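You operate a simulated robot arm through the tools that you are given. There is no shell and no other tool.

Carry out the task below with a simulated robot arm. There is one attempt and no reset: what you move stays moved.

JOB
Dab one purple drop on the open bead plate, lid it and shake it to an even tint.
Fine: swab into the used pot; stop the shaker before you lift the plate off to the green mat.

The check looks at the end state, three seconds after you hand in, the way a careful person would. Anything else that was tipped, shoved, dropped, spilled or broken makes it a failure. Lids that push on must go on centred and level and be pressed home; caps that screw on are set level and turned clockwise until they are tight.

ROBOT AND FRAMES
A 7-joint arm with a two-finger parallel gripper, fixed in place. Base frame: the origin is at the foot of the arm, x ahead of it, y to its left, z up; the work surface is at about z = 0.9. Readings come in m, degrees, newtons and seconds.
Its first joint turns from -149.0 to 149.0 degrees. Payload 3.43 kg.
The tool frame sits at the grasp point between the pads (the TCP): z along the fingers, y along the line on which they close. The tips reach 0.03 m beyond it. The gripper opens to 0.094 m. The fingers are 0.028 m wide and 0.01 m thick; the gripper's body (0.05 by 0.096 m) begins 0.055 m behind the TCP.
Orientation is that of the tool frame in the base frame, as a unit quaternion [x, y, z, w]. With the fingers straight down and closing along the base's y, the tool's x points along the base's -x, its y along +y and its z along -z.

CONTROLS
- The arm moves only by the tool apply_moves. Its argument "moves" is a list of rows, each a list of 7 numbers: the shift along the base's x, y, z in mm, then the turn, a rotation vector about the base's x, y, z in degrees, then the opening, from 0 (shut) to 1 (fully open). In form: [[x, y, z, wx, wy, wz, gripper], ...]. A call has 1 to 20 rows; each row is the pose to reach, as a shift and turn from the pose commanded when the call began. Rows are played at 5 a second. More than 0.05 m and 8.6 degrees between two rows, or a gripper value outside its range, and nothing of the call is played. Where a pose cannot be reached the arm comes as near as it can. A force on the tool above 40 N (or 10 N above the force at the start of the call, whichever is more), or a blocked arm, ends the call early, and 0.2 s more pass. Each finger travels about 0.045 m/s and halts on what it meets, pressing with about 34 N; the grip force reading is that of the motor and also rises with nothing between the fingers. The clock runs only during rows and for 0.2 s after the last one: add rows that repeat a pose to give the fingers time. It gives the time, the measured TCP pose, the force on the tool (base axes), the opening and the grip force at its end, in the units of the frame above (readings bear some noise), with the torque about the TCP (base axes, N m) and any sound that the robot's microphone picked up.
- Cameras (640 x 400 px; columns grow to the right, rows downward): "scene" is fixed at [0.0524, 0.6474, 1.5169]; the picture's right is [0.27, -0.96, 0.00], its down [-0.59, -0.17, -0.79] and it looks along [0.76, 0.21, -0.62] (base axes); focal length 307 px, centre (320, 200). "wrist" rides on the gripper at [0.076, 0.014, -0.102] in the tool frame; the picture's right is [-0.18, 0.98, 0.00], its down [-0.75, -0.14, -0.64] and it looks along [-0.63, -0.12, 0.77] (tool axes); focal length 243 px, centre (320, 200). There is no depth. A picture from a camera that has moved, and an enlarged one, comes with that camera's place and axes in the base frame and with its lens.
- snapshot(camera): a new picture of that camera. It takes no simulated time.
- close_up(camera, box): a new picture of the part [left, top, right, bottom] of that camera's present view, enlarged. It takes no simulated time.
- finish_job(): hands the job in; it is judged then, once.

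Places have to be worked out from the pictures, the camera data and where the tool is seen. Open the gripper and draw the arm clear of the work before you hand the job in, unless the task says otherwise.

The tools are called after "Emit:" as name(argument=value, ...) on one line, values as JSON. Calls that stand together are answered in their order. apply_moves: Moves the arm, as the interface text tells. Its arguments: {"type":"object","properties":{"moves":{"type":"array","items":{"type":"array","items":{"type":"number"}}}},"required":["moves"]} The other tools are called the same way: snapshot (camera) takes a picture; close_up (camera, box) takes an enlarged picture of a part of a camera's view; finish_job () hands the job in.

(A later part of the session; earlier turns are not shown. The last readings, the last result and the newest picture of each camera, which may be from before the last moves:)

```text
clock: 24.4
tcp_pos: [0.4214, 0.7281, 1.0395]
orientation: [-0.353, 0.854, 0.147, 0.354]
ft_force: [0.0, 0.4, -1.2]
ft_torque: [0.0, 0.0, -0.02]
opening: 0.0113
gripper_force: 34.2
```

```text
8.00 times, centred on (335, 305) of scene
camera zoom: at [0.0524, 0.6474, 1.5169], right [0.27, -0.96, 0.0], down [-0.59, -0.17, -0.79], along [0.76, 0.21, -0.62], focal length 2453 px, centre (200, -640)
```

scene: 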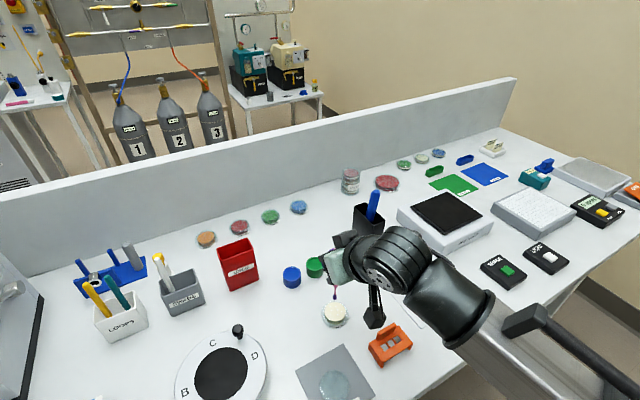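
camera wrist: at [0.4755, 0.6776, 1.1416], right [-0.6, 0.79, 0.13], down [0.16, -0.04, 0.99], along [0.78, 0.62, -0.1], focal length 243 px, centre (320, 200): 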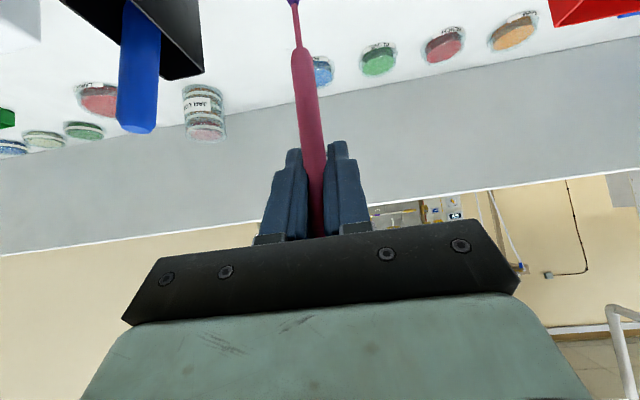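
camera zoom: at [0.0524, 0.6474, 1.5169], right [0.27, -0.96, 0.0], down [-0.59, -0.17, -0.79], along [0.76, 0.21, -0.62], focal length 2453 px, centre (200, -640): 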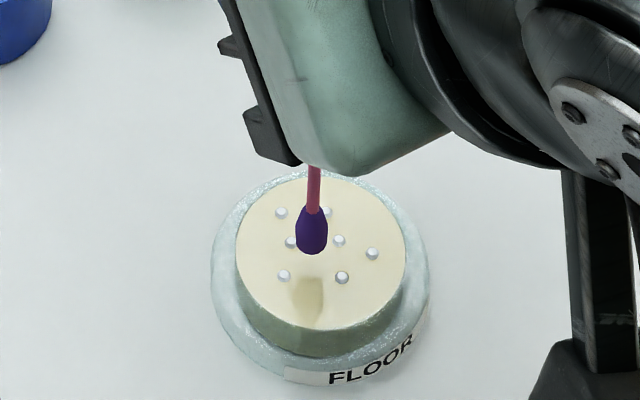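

No contact yet; the tip's shadow is closing in. Another 3 mm.

Emit:
apply_moves(moves=[[0, 0, -2, 0, 0, 0, 0], [0, 0, -3, 0, 0, 0, 0], [0, 0, -3, 0, 0, 0, 0]])

Emit:
close_up(camera="scene", box=[310, 280, 360, 330])

```text
clock: 25.2
tcp_pos: [0.4211, 0.7276, 1.0376]
orientation: [-0.354, 0.853, 0.147, 0.354]
ft_force: [0.2, 0.4, -0.2]
ft_torque: [0.0, 0.0, -0.01]
opening: 0.0116
gripper_force: 33.9
```

```text
8.00 times, centred on (335, 305) of scene
camera zoom: at [0.0524, 0.6474, 1.5169], right [0.27, -0.96, 0.0], down [-0.59, -0.17, -0.79], along [0.76, 0.21, -0.62], focal length 2453 px, centre (200, -640)
```

zoom: 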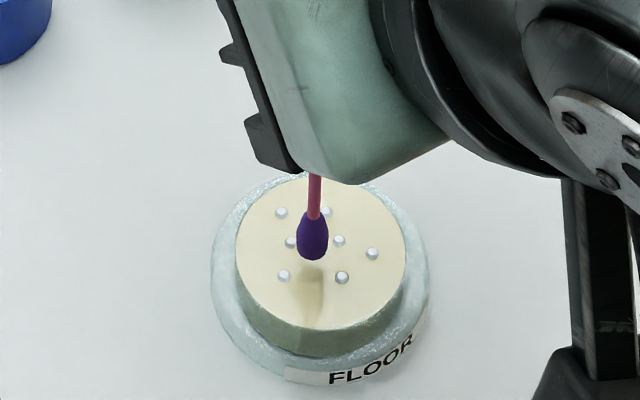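

Still no contact force. Another 3 mm down.

Emit:
apply_moves(moves=[[0, 0, -1.5, 0, 0, 0, 0], [0, 0, -3, 0, 0, 0, 0], [0, 0, -3, 0, 0, 0, 0]])

Emit:
close_up(camera="scene", box=[310, 280, 360, 330])

```text
clock: 26.0
tcp_pos: [0.4221, 0.7277, 1.0338]
orientation: [-0.354, 0.853, 0.147, 0.354]
ft_force: [-0.1, 0.4, 0.0]
ft_torque: [0.0, 0.0, 0.05]
opening: 0.0116
gripper_force: 33.7
```

```text
8.00 times, centred on (335, 305) of scene
camera zoom: at [0.0524, 0.6474, 1.5169], right [0.27, -0.96, 0.0], down [-0.59, -0.17, -0.79], along [0.76, 0.21, -0.62], focal length 2453 px, centre (200, -640)
```

zoom: 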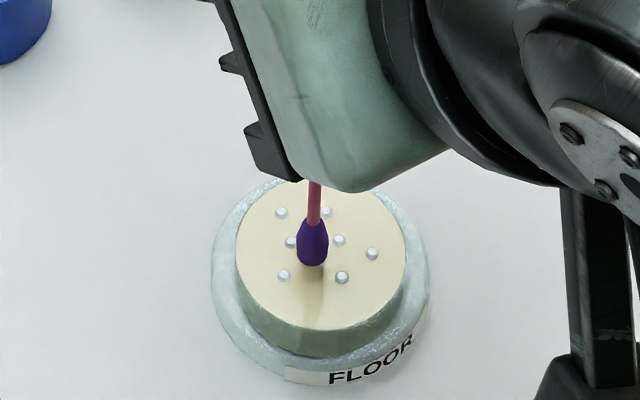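

The shadow nearly meets the tip. Another 2 mm.

Emit:
apply_moves(moves=[[0, 0, -1, 0, 0, 0, 0], [0, 0, -2, 0, 0, 0, 0], [0, 0, -2, 0, 0, 0, 0]])

Emit:
close_up(camera="scene", box=[310, 280, 360, 330])

```text
clock: 26.8
tcp_pos: [0.422, 0.7279, 1.0325]
orientation: [-0.354, 0.854, 0.146, 0.353]
ft_force: [0.3, -0.3, -0.2]
ft_torque: [0.01, 0.02, 0.02]
opening: 0.0119
gripper_force: 34.5
```

```text
8.00 times, centred on (335, 305) of scene
camera zoom: at [0.0524, 0.6474, 1.5169], right [0.27, -0.96, 0.0], down [-0.59, -0.17, -0.79], along [0.76, 0.21, -0.62], focal length 2453 px, centre (200, -640)
```

zoom: 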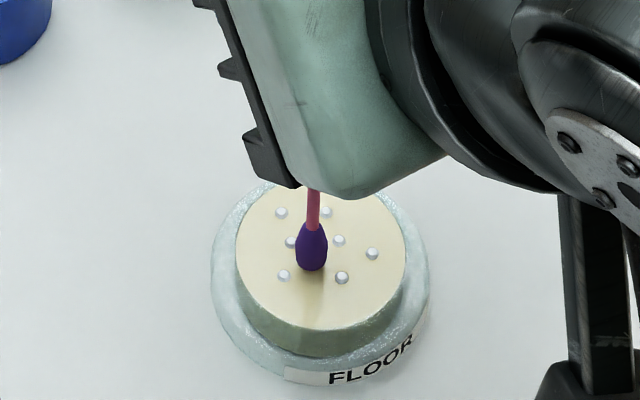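

No force yet; the tip bottom is very close to the agar. I go down 1.5 mm more.

Emit:
apply_moves(moves=[[0, 0, -1, 0, 0, 0, 0], [0, 0, -1.5, 0, 0, 0, 0], [0, 0, -1.5, 0, 0, 0, 0]])

Emit:
close_up(camera="scene", box=[310, 280, 360, 330])

```text
clock: 27.6
tcp_pos: [0.4222, 0.7283, 1.0317]
orientation: [-0.353, 0.853, 0.147, 0.354]
ft_force: [0.0, 0.7, 7.4]
ft_torque: [-0.05, 0.04, -0.02]
opening: 0.0117
gripper_force: 33.9
```

```text
8.00 times, centred on (335, 305) of scene
camera zoom: at [0.0524, 0.6474, 1.5169], right [0.27, -0.96, 0.0], down [-0.59, -0.17, -0.79], along [0.76, 0.21, -0.62], focal length 2453 px, centre (200, -640)
```

zoom: 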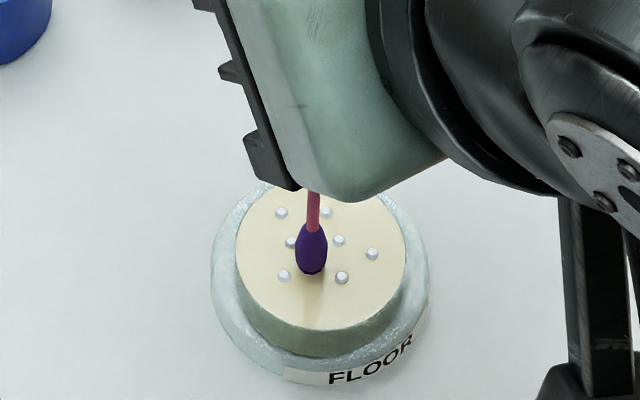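

Contact registered at 7.4 N – one dab done. I lift straight up and look at the agar.

Emit:
apply_moves(moves=[[0, 0, 10, 0, 0, 0, 0], [0, 0, 30, 0, 0, 0, 0], [0, 0, 60, 0, 0, 0, 0], [0, 0, 90, 0, 0, 0, 0], [0, 0, 90, 0, 0, 0, 0]])

Emit:
close_up(camera="scene", box=[310, 280, 360, 330])

Emit:
close_up(camera="scene", box=[280, 190, 440, 340])

```text
clock: 28.8
tcp_pos: [0.4201, 0.7279, 1.121]
orientation: [-0.353, 0.854, 0.146, 0.353]
ft_force: [0.7, 0.0, 0.1]
ft_torque: [0.03, -0.03, -0.01]
opening: 0.0113
gripper_force: 33.6
```

```text
8.00 times, centred on (335, 305) of scene
camera zoom: at [0.0524, 0.6474, 1.5169], right [0.27, -0.96, 0.0], down [-0.59, -0.17, -0.79], along [0.76, 0.21, -0.62], focal length 2453 px, centre (200, -640)
```

zoom: 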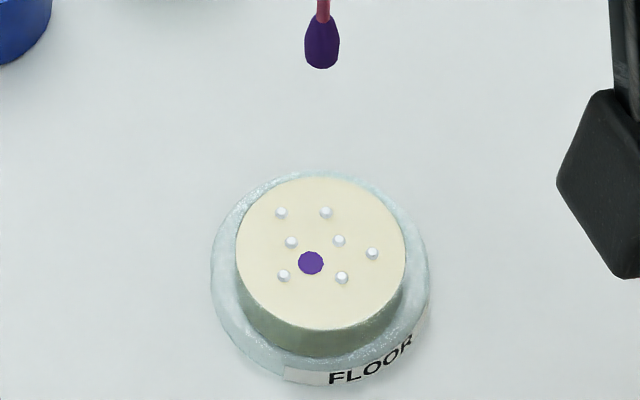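

```text
2.67 times, centred on (360, 265) of scene
camera zoom: at [0.0524, 0.6474, 1.5169], right [0.27, -0.96, 0.0], down [-0.59, -0.17, -0.79], along [0.76, 0.21, -0.62], focal length 818 px, centre (213, 27)
```

zoom: 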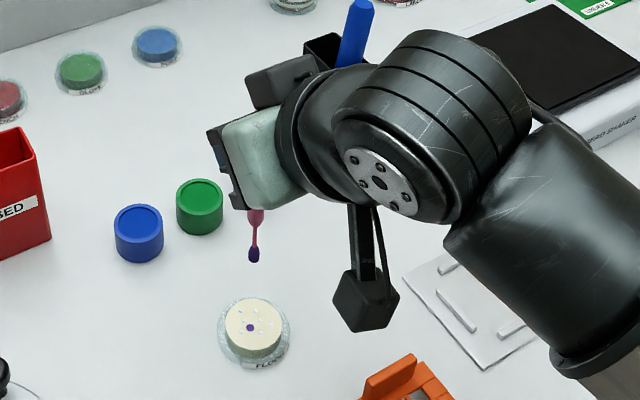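

Exactly one purple drop is on the plate. Now the swab goes to the USED pot (centre ≈ 0.454, 0.959, rim ≈ 1.01): raise, then travel above it.

Emit:
apply_moves(moves=[[0, 0, 30, 0, 0, 0, 0], [0, 0, 60, 0, 0, 0, 0], [6, 39, 60, 0, 0, 0, 0], [13, 78, 60, 0, 0, 0, 0], [19, 118, 60, 0, 0, 0, 0], [26, 157, 60, 0, 0, 0, 0], [32, 196, 60, 0, 0, 0, 0], [38, 236, 60, 0, 0, 0, 0], [38, 236, 60, 0, 0, 0, 0]])

Emit:
snapshot(camera="scene")

Emit:
snapshot(camera="wrist")

```text
clock: 30.8
tcp_pos: [0.4595, 0.9656, 1.1816]
orientation: [-0.353, 0.853, 0.147, 0.354]
ft_force: [0.2, -1.5, 0.3]
ft_torque: [0.01, 0.03, 0.0]
opening: 0.0133
gripper_force: 34.0
```

```text
taken
```

scene: 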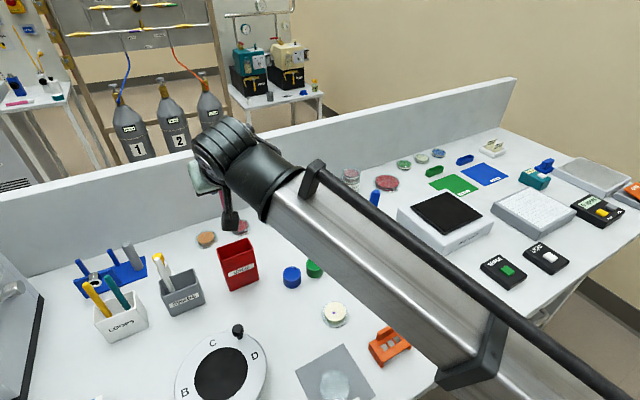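

```text
taken
camera wrist: at [0.3606, 0.8867, 1.2013], right [-0.6, 0.79, 0.13], down [0.16, -0.04, 0.99], along [0.78, 0.62, -0.1], focal length 243 px, centre (320, 200)
```

wrist: 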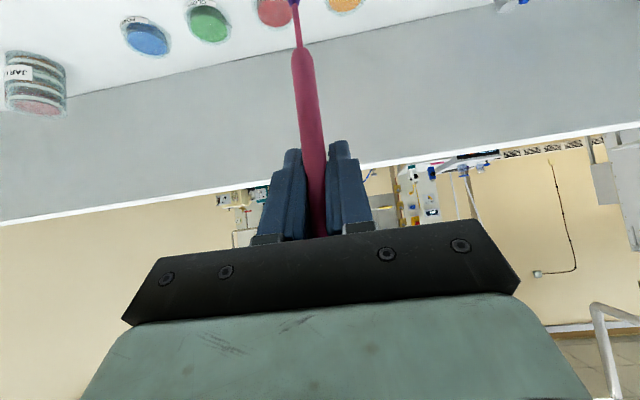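

I zoom in on the swab and the USED pot to verify alignment before lowering.

Emit:
close_up(camera="scene", box=[170, 160, 290, 300])

```text
2.86 times, centred on (230, 230) of scene
camera zoom: at [0.0524, 0.6474, 1.5169], right [0.27, -0.96, 0.0], down [-0.59, -0.17, -0.79], along [0.76, 0.21, -0.62], focal length 876 px, centre (577, 114)
```

zoom: 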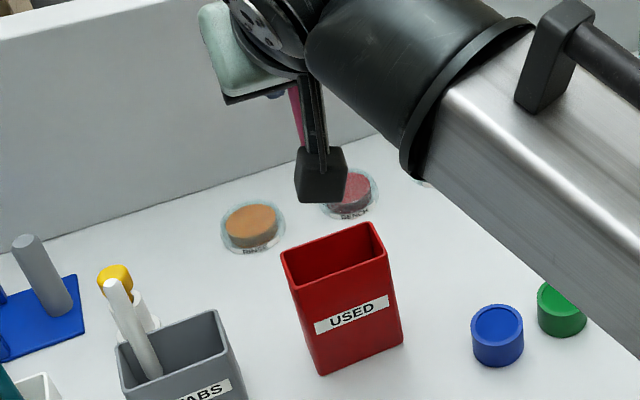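

The camera block hides the tip here, but kinematics put the tip within ~2 mm of the pot's centre with ±14 mm margin. I lower in stages, watching force.

Emit:
apply_moves(moves=[[0, 0, -20, 0, 0, 0, 0], [0, 0, -40, 0, 0, 0, 0], [0, 0, -55, 0, 0, 0, 0], [0, 0, -65, 0, 0, 0, 0], [0, 0, -75, 0, 0, 0, 0], [0, 0, -75, 0, 0, 0, 0]])

Emit:
snapshot(camera="wrist")

Emit:
close_up(camera="scene", box=[170, 160, 290, 300])

```text
clock: 32.2
tcp_pos: [0.4603, 0.9645, 1.1059]
orientation: [-0.354, 0.854, 0.146, 0.353]
ft_force: [-0.3, -0.2, 0.2]
ft_torque: [0.0, 0.01, 0.0]
opening: 0.0135
gripper_force: 34.4
```

```text
taken
camera wrist: at [0.3605, 0.8857, 1.1252], right [-0.6, 0.79, 0.13], down [0.16, -0.04, 0.99], along [0.78, 0.62, -0.1], focal length 243 px, centre (320, 200)
```

wrist: 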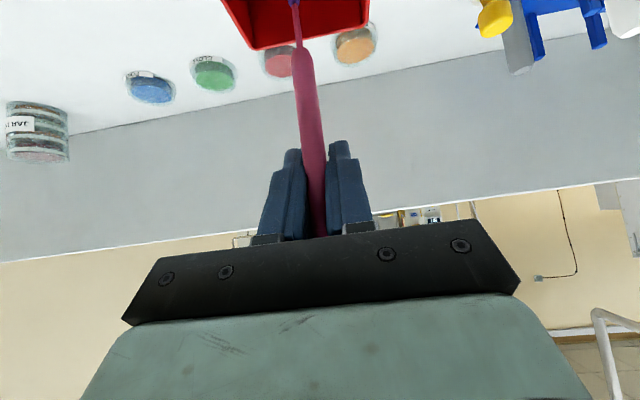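

```text
2.86 times, centred on (230, 230) of scene
camera zoom: at [0.0524, 0.6474, 1.5169], right [0.27, -0.96, 0.0], down [-0.59, -0.17, -0.79], along [0.76, 0.21, -0.62], focal length 876 px, centre (577, 114)
```

zoom: 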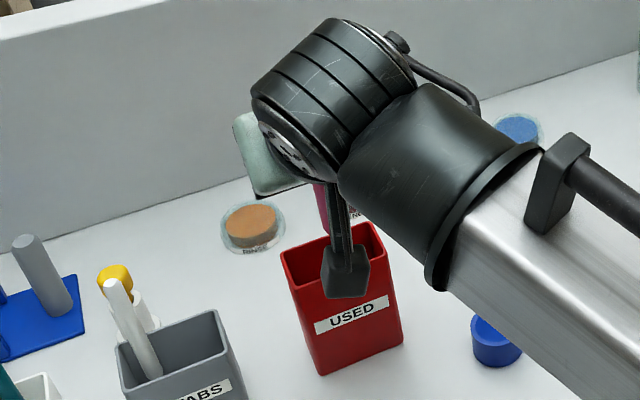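

The wrist view shows the stem going into the red pot well inside its rim. I lower 45 mm more and release.

Emit:
apply_moves(moves=[[0, 0, -15, 0, 0, 0, 0], [0, 0, -30, 0, 0, 0, 0], [0, 0, -43, 0, 0, 0, 0], [0, 0, -43, 0, 0, 0, 0]])

Emit:
snapshot(camera="wrist")

```text
clock: 33.2
tcp_pos: [0.459, 0.9647, 1.0631]
orientation: [-0.353, 0.854, 0.146, 0.354]
ft_force: [0.1, 0.5, -0.6]
ft_torque: [-0.01, 0.0, 0.02]
opening: 0.0135
gripper_force: 34.5
```

```text
taken
camera wrist: at [0.3602, 0.8856, 1.082], right [-0.6, 0.79, 0.13], down [0.16, -0.04, 0.99], along [0.78, 0.62, -0.1], focal length 243 px, centre (320, 200)
```

wrist: 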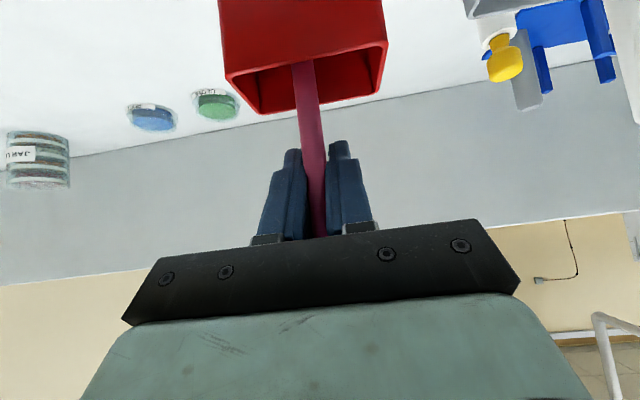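

The handle is inside the pot opening. I release the swab.

Emit:
apply_moves(moves=[[0, 0, 0, 0, 0, 0, 0.15], [0, 0, 0, 0, 0, 0, 0.3], [0, 0, 0, 0, 0, 0, 0.35], [0, 0, 0, 0, 0, 0, 0.35], [0, 0, 0, 0, 0, 0, 0.35]])

Emit:
snapshot(camera="wrist")

```text
clock: 34.4
tcp_pos: [0.4602, 0.9652, 1.063]
orientation: [-0.352, 0.854, 0.146, 0.354]
ft_force: [0.2, 0.6, 0.4]
ft_torque: [0.02, -0.03, 0.0]
opening: 0.0329
gripper_force: 0.0
```

```text
taken
camera wrist: at [0.3602, 0.8856, 1.0821], right [-0.6, 0.79, 0.13], down [0.16, -0.04, 0.99], along [0.78, 0.62, -0.1], focal length 243 px, centre (320, 200)
```

wrist: 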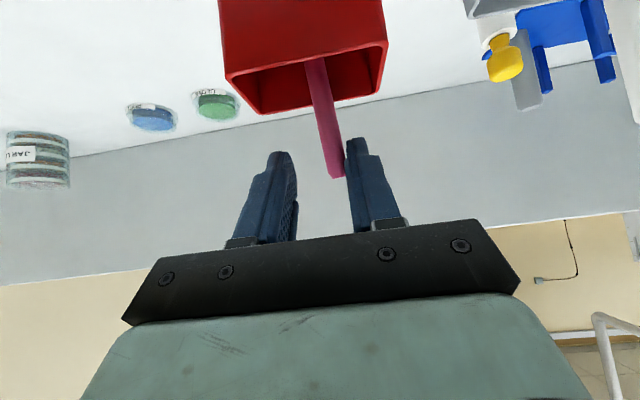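

The swab has dropped into the USED pot. I back the fingers out along the tool axis.

Emit:
apply_moves(moves=[[-8, -8, 11, 0, 0, 0, 0.35], [-20, -20, 28, 0, 0, 0, 0.35], [-35, -35, 50, 0, 0, 0, 0.35], [-55, -55, 78, 0, 0, 0, 0.35], [-70, -70, 99, 0, 0, 0, 0.35], [-70, -70, 99, 0, 0, 0, 0.35]])

Emit:
snapshot(camera="wrist")

Emit:
close_up(camera="scene", box=[120, 180, 320, 320])

```text
clock: 35.8
tcp_pos: [0.3889, 0.8933, 1.162]
orientation: [-0.353, 0.854, 0.146, 0.353]
ft_force: [-0.6, 0.2, 0.4]
ft_torque: [0.0, -0.01, 0.01]
opening: 0.0329
gripper_force: 0.1
```

```text
taken
camera wrist: at [0.2904, 0.8142, 1.181], right [-0.6, 0.79, 0.13], down [0.16, -0.04, 0.99], along [0.78, 0.62, -0.1], focal length 243 px, centre (320, 200)
```

wrist: 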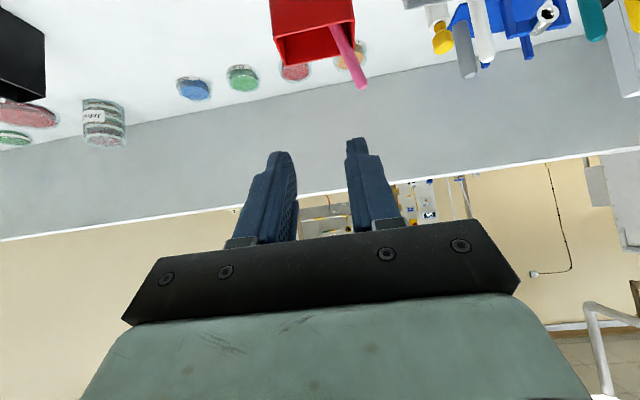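

```text
2.86 times, centred on (220, 250) of scene
camera zoom: at [0.0524, 0.6474, 1.5169], right [0.27, -0.96, 0.0], down [-0.59, -0.17, -0.79], along [0.76, 0.21, -0.62], focal length 876 px, centre (606, 57)
```

zoom: 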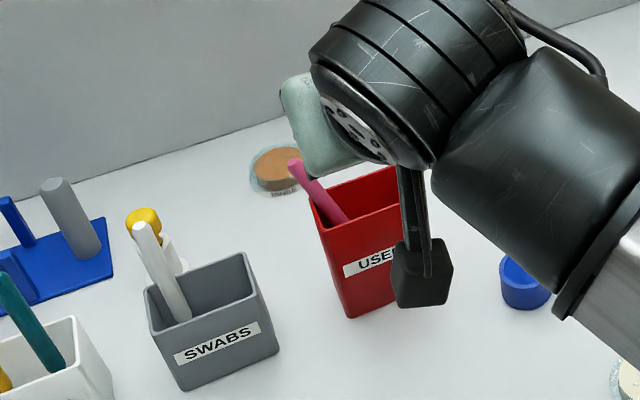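

The used swab rests in the USED pot. Now for the lid: I untilt the tool to vertical and hover over the LIDS mat with the gripper fully open.

Emit:
apply_moves(moves=[[-10, -10, 0, -4, 4, 0, 0.5], [-22, -35, 0, -9, 9, 0, 0.7], [-35, -63, 0, -14, 14, 0, 0.9], [-50, -92, 0, -19, 19, 0, 1], [-66, -122, -10, -24, 24, 0, 1], [-82, -152, -25, -28.5, 28.5, 0, 1], [-97, -180, -42, -31.82, 31.82, 0, 1], [-109, -203, -62, -31.82, 31.82, 0, 1], [-109, -203, -62, -31.82, 31.82, 0, 1]])

Emit:
snapshot(camera="wrist")

Emit:
snapshot(camera="scene")

```text
clock: 37.8
tcp_pos: [0.2798, 0.6917, 1.0987]
orientation: [-0.382, 0.924, -0.001, 0.001]
ft_force: [0.3, 0.0, 0.0]
ft_torque: [0.02, 0.02, 0.0]
opening: 0.094
gripper_force: 0.1
```

```text
taken
camera wrist: at [0.2176, 0.6478, 1.2027], right [-0.56, 0.83, 0.0], down [0.63, 0.43, 0.64], along [0.53, 0.36, -0.77], focal length 243 px, centre (320, 200)
```

wrist: 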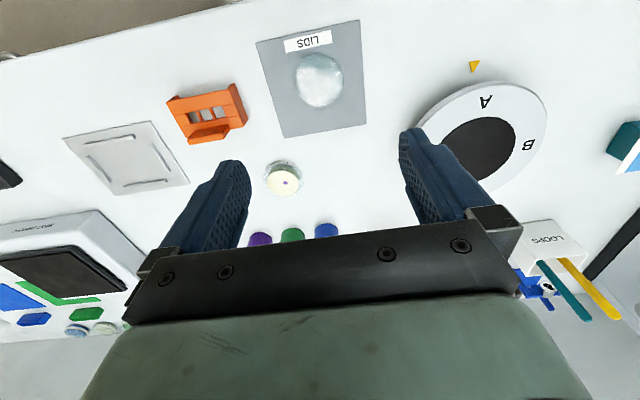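

```text
taken
```

scene: 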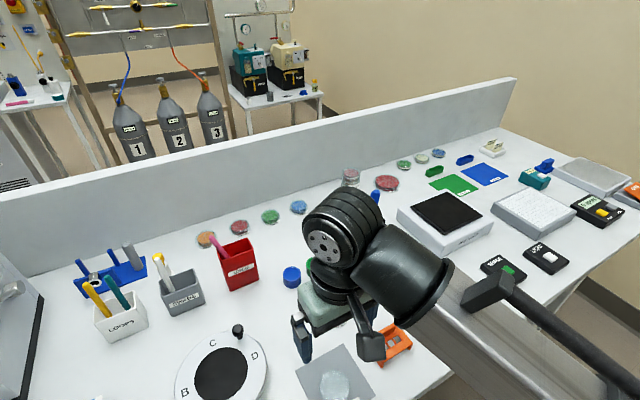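

Good view of the lid and plate. I zoom in on both.

Emit:
close_up(camera="wrist", box=[250, 30, 380, 130])

Emit:
close_up(camera="wrist", box=[245, 145, 325, 205])

```text
4.00 times, centred on (315, 80) of wrist
camera zoom: at [0.2176, 0.6478, 1.2027], right [-0.56, 0.83, 0.0], down [0.63, 0.43, 0.64], along [0.53, 0.36, -0.77], focal length 970 px, centre (340, 680)
```

zoom: 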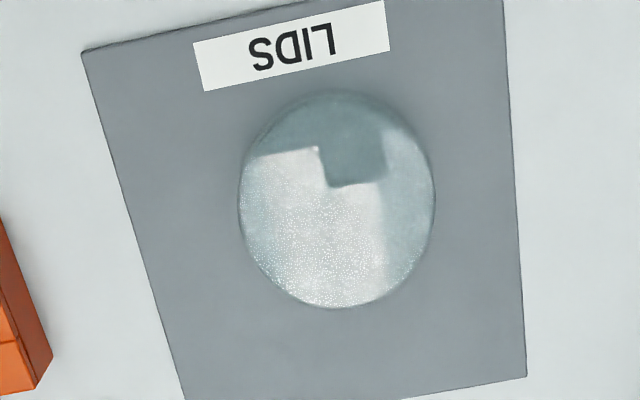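

```text
6.67 times, centred on (285, 175) of wrist
camera zoom: at [0.2176, 0.6478, 1.2027], right [-0.56, 0.83, 0.0], down [0.63, 0.43, 0.64], along [0.53, 0.36, -0.77], focal length 1618 px, centre (553, 367)
```

zoom: 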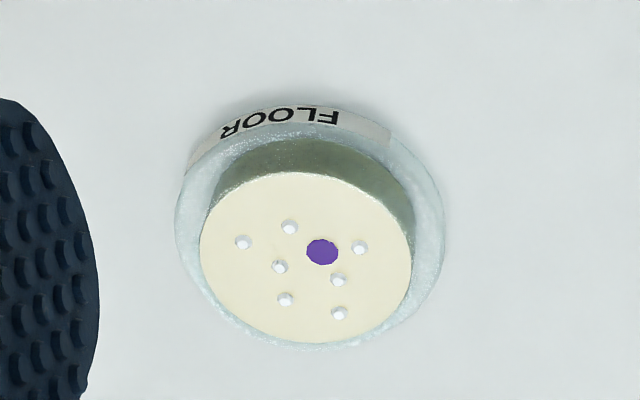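

I compare with an already-lidded plate to understand how the lid seats.

Emit:
close_up(camera="scene", box=[255, 200, 315, 230])

Emit:
close_up(camera="scene", box=[300, 350, 370, 400])

Emit:
close_up(camera="scene", box=[395, 145, 455, 180])

```text
10.67 times, centred on (285, 215) of scene
camera zoom: at [0.0524, 0.6474, 1.5169], right [0.27, -0.96, 0.0], down [-0.59, -0.17, -0.79], along [0.76, 0.21, -0.62], focal length 3271 px, centre (693, 40)
```

zoom: 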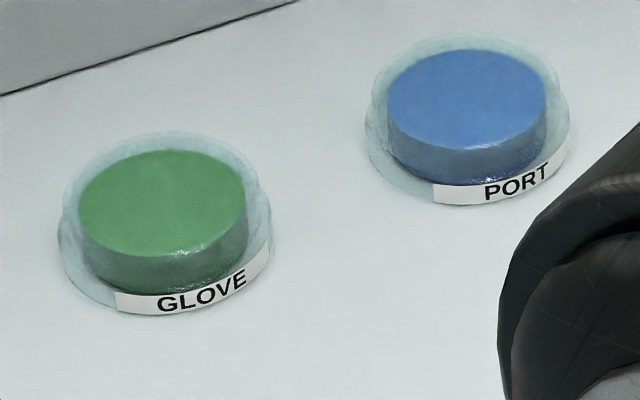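

```text
8.00 times, centred on (335, 375) of scene
camera zoom: at [0.0524, 0.6474, 1.5169], right [0.27, -0.96, 0.0], down [-0.59, -0.17, -0.79], along [0.76, 0.21, -0.62], focal length 2453 px, centre (200, -1200)
```

zoom: 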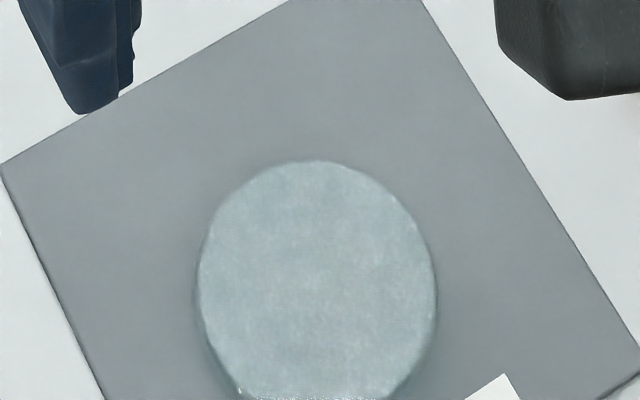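

```text
10.67 times, centred on (425, 162) of scene
camera zoom: at [0.0524, 0.6474, 1.5169], right [0.27, -0.96, 0.0], down [-0.59, -0.17, -0.79], along [0.76, 0.21, -0.62], focal length 3271 px, centre (-800, 600)
```

zoom: 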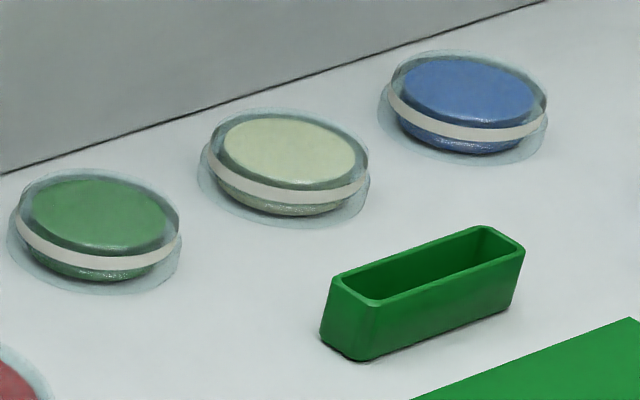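

The base flange is ~60 mm across, the lid ~54.5 mm and ~11 mm tall; lid centre ≈ (0.276, 0.687). I shift over it and descend to 1.00 m for a finer look.

Emit:
apply_moves(moves=[[-4, -4.5, -20, 0, 0, 0, 1], [-4, -4.5, -50, 0, 0, 0, 1], [-4, -4.5, -80, 0, 0, 0, 1], [-4, -4.5, -100, 0, 0, 0, 1], [-4, -4.5, -100, 0, 0, 0, 1]])

Emit:
snapshot(camera="wrist")

Emit:
close_up(camera="scene", box=[270, 290, 430, 400])

```text
clock: 39.0
tcp_pos: [0.2779, 0.6873, 0.9987]
orientation: [-0.382, 0.924, 0.0, 0.0]
ft_force: [-0.1, 0.3, 0.0]
ft_torque: [0.04, -0.02, -0.01]
opening: 0.0939
gripper_force: 0.0
```

```text
taken
camera wrist: at [0.2134, 0.6436, 1.1025], right [-0.56, 0.83, 0.0], down [0.63, 0.43, 0.64], along [0.53, 0.36, -0.77], focal length 243 px, centre (320, 200)
```

wrist: 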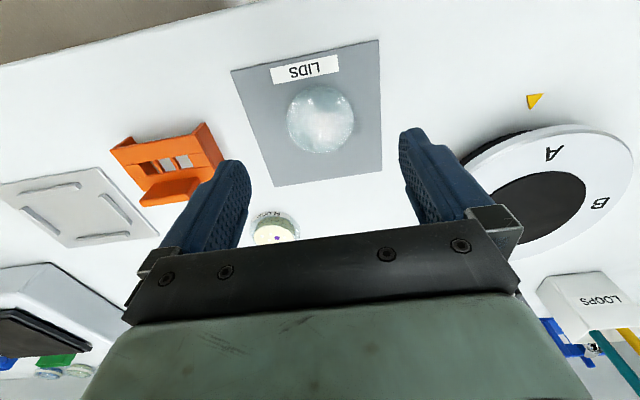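

```text
3.64 times, centred on (350, 345) of scene
camera zoom: at [0.0524, 0.6474, 1.5169], right [0.27, -0.96, 0.0], down [-0.59, -0.17, -0.79], along [0.76, 0.21, -0.62], focal length 1115 px, centre (211, -327)
```

zoom: 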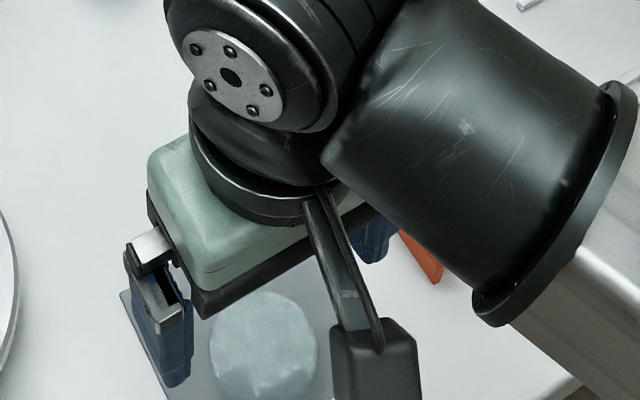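

Emit:
close_up(camera="wrist", box=[240, 60, 400, 160])

```text
4.00 times, centred on (320, 110) of wrist
camera zoom: at [0.2134, 0.6436, 1.1025], right [-0.56, 0.83, 0.0], down [0.63, 0.43, 0.64], along [0.53, 0.36, -0.77], focal length 970 px, centre (320, 560)
```

zoom: 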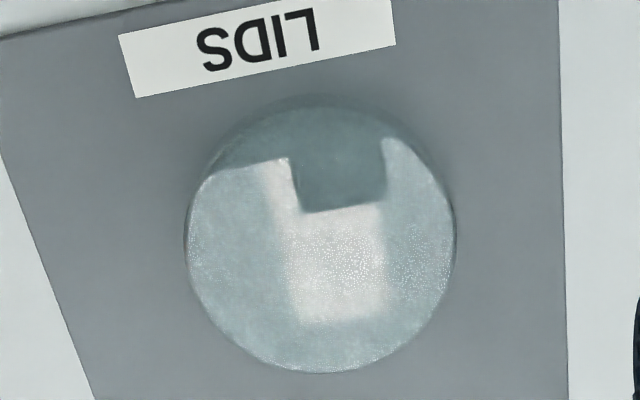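

The lid centre is within ~1.3 mm of the TCP axis. I correct that and descend so the fingertips sit beside the upper part of the lid wall.

Emit:
apply_moves(moves=[[-1, -1, -20, 0, 0, 0, 1], [-1, -1, -40, 0, 0, 0, 1], [-1, -1, -52, 0, 0, 0, 1], [-1, -1, -58.5, 0, 0, 0, 1], [-1, -1, -58.5, 0, 0, 0, 1]])

Emit:
snapshot(camera="wrist")

Emit:
close_up(camera="scene", box=[270, 290, 430, 400])

```text
clock: 40.2
tcp_pos: [0.2763, 0.6842, 0.9419]
orientation: [-0.383, 0.924, 0.0, 0.0]
ft_force: [0.0, -0.4, -0.1]
ft_torque: [0.04, -0.01, 0.02]
opening: 0.094
gripper_force: 0.1
```

```text
taken
camera wrist: at [0.2121, 0.6422, 1.0447], right [-0.56, 0.83, 0.0], down [0.63, 0.43, 0.64], along [0.53, 0.36, -0.77], focal length 243 px, centre (320, 200)
```

wrist: 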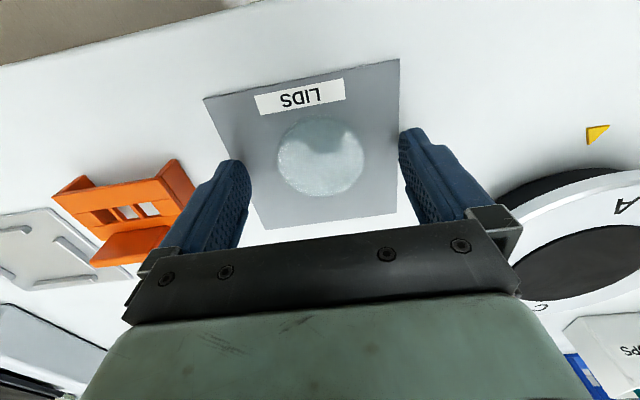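

```text
3.64 times, centred on (350, 345) of scene
camera zoom: at [0.0524, 0.6474, 1.5169], right [0.27, -0.96, 0.0], down [-0.59, -0.17, -0.79], along [0.76, 0.21, -0.62], focal length 1115 px, centre (211, -327)
```

zoom: 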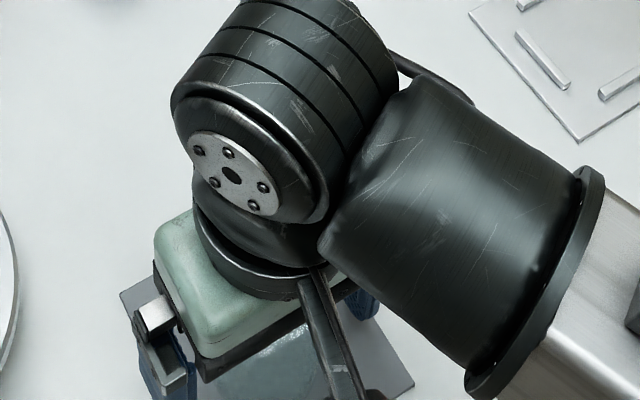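

Fingertips are just about level with the lid's top. I go 5 mm lower and close gently on the lid.

Emit:
apply_moves(moves=[[0, 0, -2.5, 0, 0, 0, 1], [0, 0, -5, 0, 0, 0, 1], [0, 0, -5, 0, 0, 0, 0.85], [0, 0, -5, 0, 0, 0, 0.7], [0, 0, -5, 0, 0, 0, 0.6], [0, 0, -5, 0, 0, 0, 0.55], [0, 0, -5, 0, 0, 0, 0.53], [0, 0, -5, 0, 0, 0, 0.53]])

Emit:
snapshot(camera="wrist")

```text
clock: 42.0
tcp_pos: [0.2755, 0.6849, 0.9367]
orientation: [-0.383, 0.924, 0.0, 0.0]
ft_force: [-1.0, 0.8, 0.8]
ft_torque: [0.03, -0.01, 0.02]
opening: 0.0551
gripper_force: 34.5
```

```text
taken
camera wrist: at [0.2123, 0.642, 1.0398], right [-0.56, 0.83, 0.0], down [0.63, 0.43, 0.64], along [0.53, 0.36, -0.77], focal length 243 px, centre (320, 200)
```

wrist: 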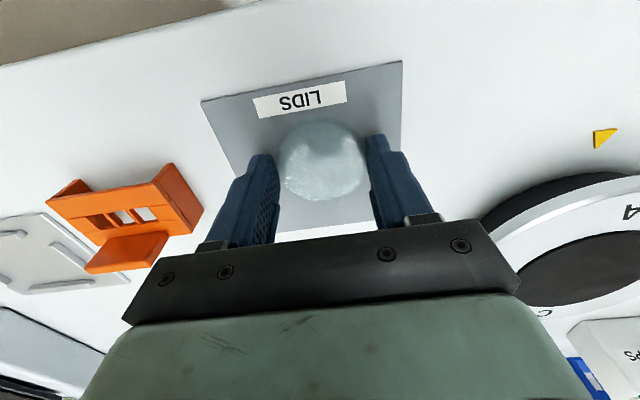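

The lid is gripped (55.1 mm, 34.5 N). I lift it and check it is level and held.

Emit:
apply_moves(moves=[[0, 0, 8, 0, 0, 0, 0.53], [0, 0, 25, 0, 0, 0, 0.53], [0, 0, 50, 0, 0, 0, 0.53], [0, 0, 80, 0, 0, 0, 0.53], [0, 0, 80, 0, 0, 0, 0.53]])

Emit:
snapshot(camera="wrist")

Emit:
close_up(camera="scene", box=[270, 280, 430, 400])

```text
clock: 43.2
tcp_pos: [0.2749, 0.6872, 1.016]
orientation: [-0.383, 0.924, 0.0, 0.0]
ft_force: [0.7, 0.6, -0.8]
ft_torque: [0.02, 0.0, 0.04]
opening: 0.0554
gripper_force: 34.4
```

```text
taken
camera wrist: at [0.2128, 0.6427, 1.1191], right [-0.56, 0.83, 0.0], down [0.63, 0.43, 0.64], along [0.53, 0.36, -0.77], focal length 243 px, centre (320, 200)
```

wrist: 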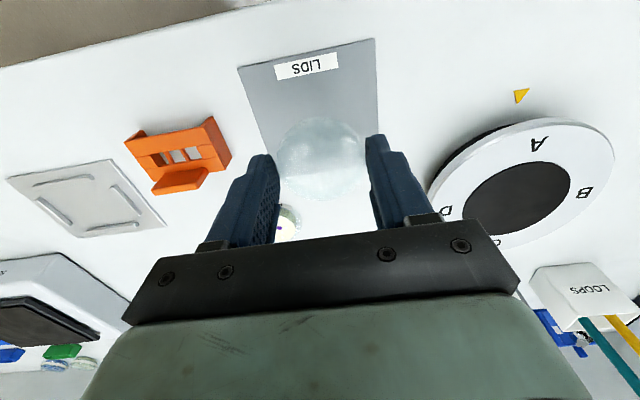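

```text
3.33 times, centred on (350, 340) of scene
camera zoom: at [0.0524, 0.6474, 1.5169], right [0.27, -0.96, 0.0], down [-0.59, -0.17, -0.79], along [0.76, 0.21, -0.62], focal length 1022 px, centre (220, -267)
```

zoom: 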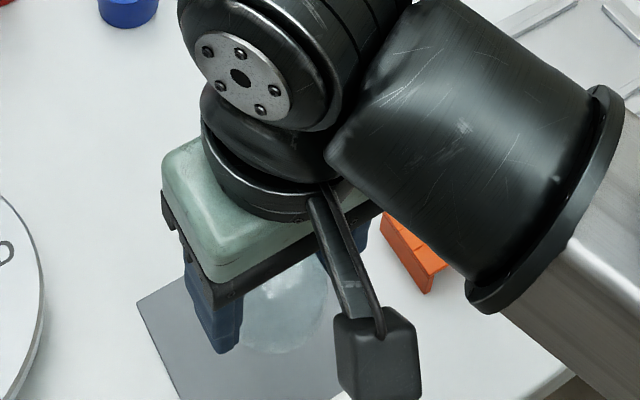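

Lid is held. I zoom in to measure its centre relative to the TCP and its level.

Emit:
close_up(camera="wrist", box=[240, 90, 400, 240])

```text
2.67 times, centred on (320, 165) of wrist
camera zoom: at [0.2128, 0.6427, 1.1191], right [-0.56, 0.83, 0.0], down [0.63, 0.43, 0.64], along [0.53, 0.36, -0.77], focal length 647 px, centre (320, 293)
```

zoom: 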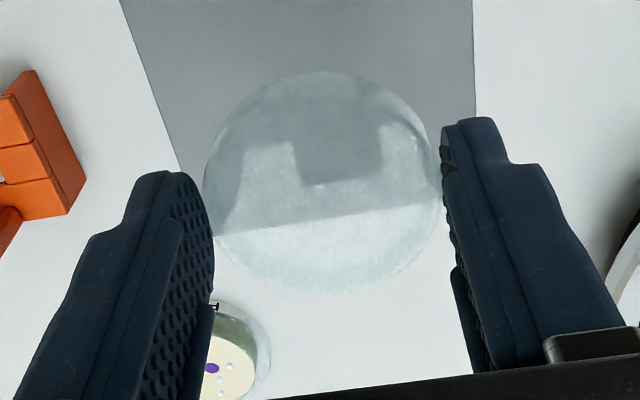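

The lid centre is ~1.4 mm from the TCP axis. I carry it level to above the plate (≈ 0.420, 0.721) with good clearance and look again.

Emit:
apply_moves(moves=[[0, 0, 24, 0, 0, 0, 0.53], [36, 9, 24, 0, 0, 0, 0.53], [73, 18, 24, 0, 0, 0, 0.53], [109, 27, 24, 0, 0, 0, 0.53], [145, 35.4, 24, 0, 0, 0, 0.53], [145, 35.4, 24, 0, 0, 0, 0.53], [145, 35.4, 24, 0, 0, 0, 0.53]])

Emit:
snapshot(camera="wrist")

Emit:
close_up(camera="wrist", box=[240, 60, 400, 210])

Emit:
close_up(camera="scene", box=[280, 230, 420, 340])

```text
clock: 44.8
tcp_pos: [0.4207, 0.7211, 1.0413]
orientation: [-0.383, 0.924, 0.001, 0.001]
ft_force: [0.0, 0.7, 0.4]
ft_torque: [0.0, 0.0, -0.01]
opening: 0.0551
gripper_force: 33.3
```

```text
taken
camera wrist: at [0.3574, 0.6777, 1.144], right [-0.56, 0.83, 0.0], down [0.63, 0.43, 0.64], along [0.53, 0.36, -0.77], focal length 243 px, centre (320, 200)
```

wrist: 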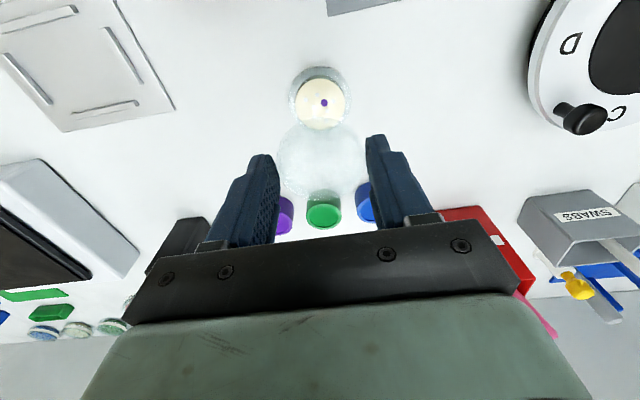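

```text
2.67 times, centred on (320, 135) of wrist
camera zoom: at [0.3574, 0.6777, 1.144], right [-0.56, 0.83, 0.0], down [0.63, 0.43, 0.64], along [0.53, 0.36, -0.77], focal length 647 px, centre (320, 373)
```

zoom: 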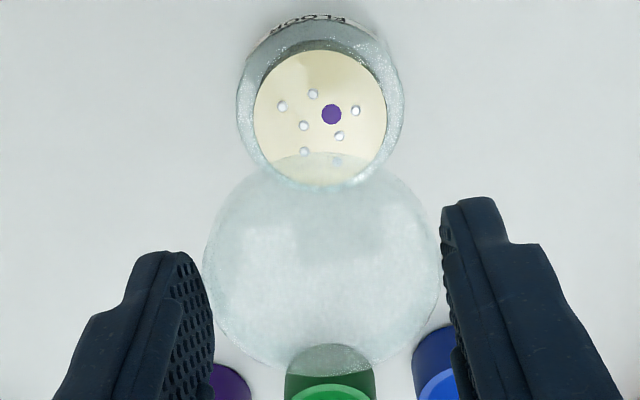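

```text
3.64 times, centred on (350, 285) of scene
camera zoom: at [0.0524, 0.6474, 1.5169], right [0.27, -0.96, 0.0], down [-0.59, -0.17, -0.79], along [0.76, 0.21, -0.62], focal length 1115 px, centre (211, -109)
```

zoom: 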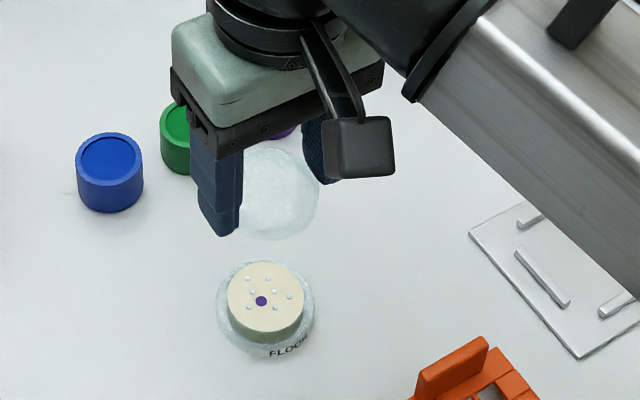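

Lid and plate centres agree to well under a millimetre in x–y. I lower to just above the agar and check.

Emit:
apply_moves(moves=[[0, 0, -20, 0, 0, 0, 0.53], [0, 0, -40, 0, 0, 0, 0.53], [0, 0, -60, 0, 0, 0, 0.53], [0, 0, -75, 0, 0, 0, 0.53], [0, 0, -80, 0, 0, 0, 0.53], [0, 0, -80, 0, 0, 0, 0.53]])

Emit:
close_up(camera="wrist", box=[240, 60, 400, 210])

Emit:
close_up(camera="scene", box=[290, 260, 390, 340])

```text
clock: 46.2
tcp_pos: [0.4204, 0.7213, 0.9602]
orientation: [-0.383, 0.924, 0.0, -0.001]
ft_force: [0.8, 0.3, -0.4]
ft_torque: [0.03, 0.0, -0.03]
opening: 0.0549
gripper_force: 33.6
```

```text
2.67 times, centred on (320, 135) of wrist
camera zoom: at [0.3571, 0.6779, 1.0635], right [-0.56, 0.83, 0.0], down [0.63, 0.43, 0.64], along [0.53, 0.36, -0.77], focal length 647 px, centre (320, 373)
```

zoom: 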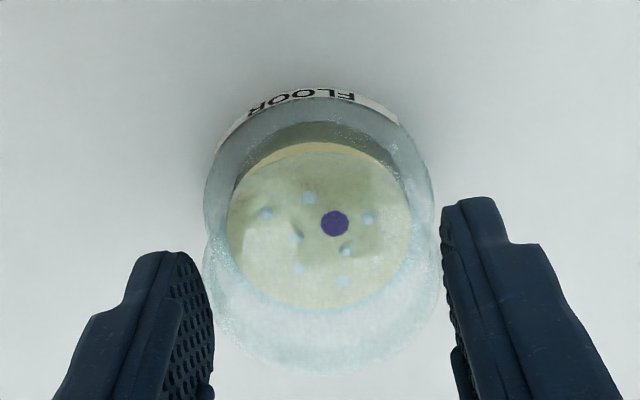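

```text
5.00 times, centred on (340, 300) of scene
camera zoom: at [0.0524, 0.6474, 1.5169], right [0.27, -0.96, 0.0], down [-0.59, -0.17, -0.79], along [0.76, 0.21, -0.62], focal length 1533 px, centre (220, -300)
```

zoom: 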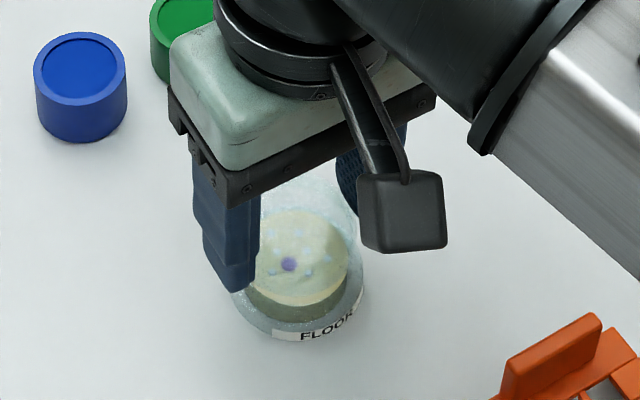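

Through the clear lid I see the plate nearly centred beneath. I zoom further to refine the centring before contact.

Emit:
close_up(camera="wrist", box=[280, 85, 360, 205])

```text
3.33 times, centred on (320, 145) of wrist
camera zoom: at [0.3571, 0.6779, 1.0635], right [-0.56, 0.83, 0.0], down [0.63, 0.43, 0.64], along [0.53, 0.36, -0.77], focal length 809 px, centre (320, 383)
```

zoom: 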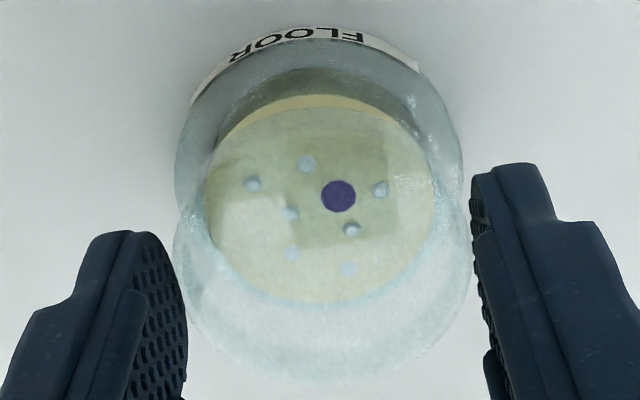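

Only ~0.8 mm of correction is needed. I apply it and lower slowly, reading force.

Emit:
apply_moves(moves=[[0, -0.8, 0, 0, 0, 0, 0.53], [0, -0.8, -4, 0, 0, 0, 0.53], [0, -0.8, -8, 0, 0, 0, 0.53], [0, -0.8, -12, 0, 0, 0, 0.53], [0, -0.8, -12, 0, 0, 0, 0.53]])

Emit:
close_up(camera="wrist", box=[280, 85, 360, 205])

Emit:
close_up(camera="scene", box=[290, 260, 390, 340])

```text
clock: 47.4
tcp_pos: [0.4213, 0.7195, 0.9491]
orientation: [-0.383, 0.924, 0.001, 0.001]
ft_force: [0.6, 0.0, 17.3]
ft_torque: [-0.18, 0.22, 0.01]
opening: 0.055
gripper_force: 33.8
```

```text
3.33 times, centred on (320, 145) of wrist
camera zoom: at [0.3572, 0.6767, 1.0524], right [-0.56, 0.83, 0.0], down [0.63, 0.43, 0.64], along [0.53, 0.36, -0.77], focal length 809 px, centre (320, 383)
```

zoom: 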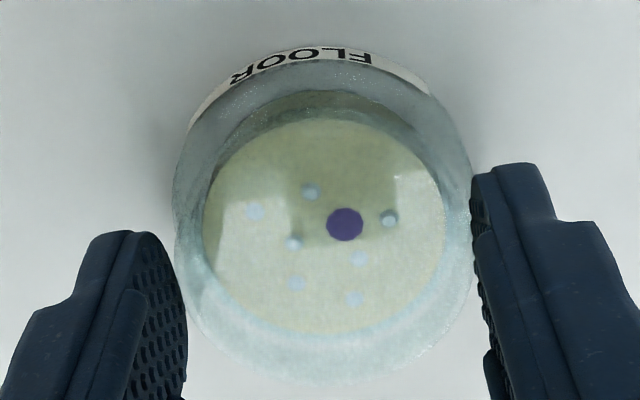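

```text
5.00 times, centred on (340, 300) of scene
camera zoom: at [0.0524, 0.6474, 1.5169], right [0.27, -0.96, 0.0], down [-0.59, -0.17, -0.79], along [0.76, 0.21, -0.62], focal length 1533 px, centre (220, -300)
```

zoom: 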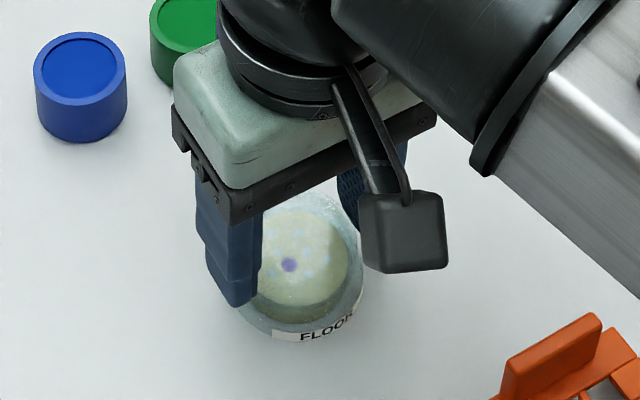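

Contact at 17 N with a torque showing it touches only on the base-facing side, and re-measuring edges (not ellipse centres) says the lid sits ~2 mm too far outward. I raise 5 mm, shift (-1.8, -1.2) mm and lower again.

Emit:
apply_moves(moves=[[0, 0, 5, 0, 0, 0, 0.53], [-1.8, -1.2, 5, 0, 0, 0, 0.53], [-1.8, -1.2, 2.5, 0, 0, 0, 0.53], [-1.8, -1.2, 0.5, 0, 0, 0, 0.53], [-1.8, -1.2, 0.5, 0, 0, 0, 0.53]])

Emit:
close_up(camera="wrist", box=[280, 85, 360, 205])

```text
clock: 48.6
tcp_pos: [0.4195, 0.7193, 0.9483]
orientation: [-0.383, 0.924, 0.001, 0.0]
ft_force: [-0.1, -0.7, -0.4]
ft_torque: [0.01, -0.01, 0.01]
opening: 0.0553
gripper_force: 33.7
```

```text
3.33 times, centred on (320, 145) of wrist
camera zoom: at [0.3553, 0.6756, 1.0519], right [-0.56, 0.83, 0.0], down [0.63, 0.43, 0.64], along [0.53, 0.36, -0.77], focal length 809 px, centre (320, 383)
```

zoom: 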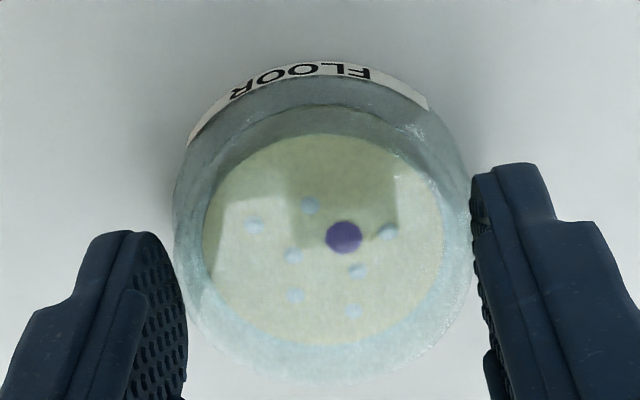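

No contact force now at the same height – the lid has cleared the earlier obstruction. I continue down in small steps.

Emit:
apply_moves(moves=[[0, 0, -1.5, 0, 0, 0, 0.53], [0, 0, -3, 0, 0, 0, 0.53], [0, 0, -3, 0, 0, 0, 0.53]])

Emit:
close_up(camera="wrist", box=[280, 85, 360, 205])

```text
clock: 49.4
tcp_pos: [0.4191, 0.7193, 0.9458]
orientation: [-0.383, 0.924, 0.0, 0.0]
ft_force: [0.4, -1.0, 0.3]
ft_torque: [0.01, -0.02, 0.0]
opening: 0.0551
gripper_force: 34.1
```

```text
3.33 times, centred on (320, 145) of wrist
camera zoom: at [0.3556, 0.6755, 1.0488], right [-0.56, 0.83, 0.0], down [0.63, 0.43, 0.64], along [0.53, 0.36, -0.77], focal length 809 px, centre (320, 383)
```

zoom: 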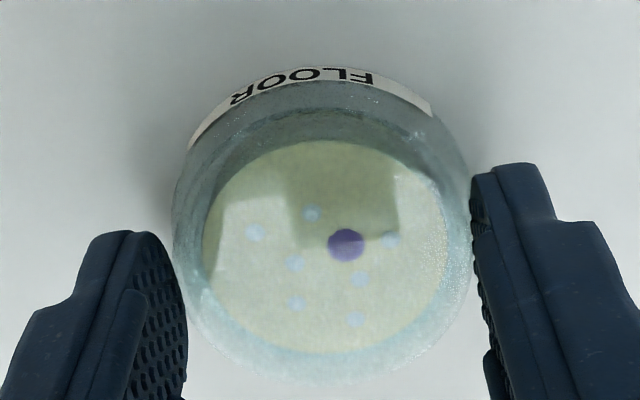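

Still free. Two more millimetres at a time.

Emit:
apply_moves(moves=[[0, 0, -1, 0, 0, 0, 0.53], [0, 0, -2, 0, 0, 0, 0.53], [0, 0, -2, 0, 0, 0, 0.53]])

```text
clock: 50.2
tcp_pos: [0.4196, 0.7185, 0.9437]
orientation: [-0.383, 0.924, 0.0, 0.0]
ft_force: [0.0, -0.7, 0.0]
ft_torque: [-0.01, -0.02, 0.03]
opening: 0.0546
gripper_force: 33.8
```

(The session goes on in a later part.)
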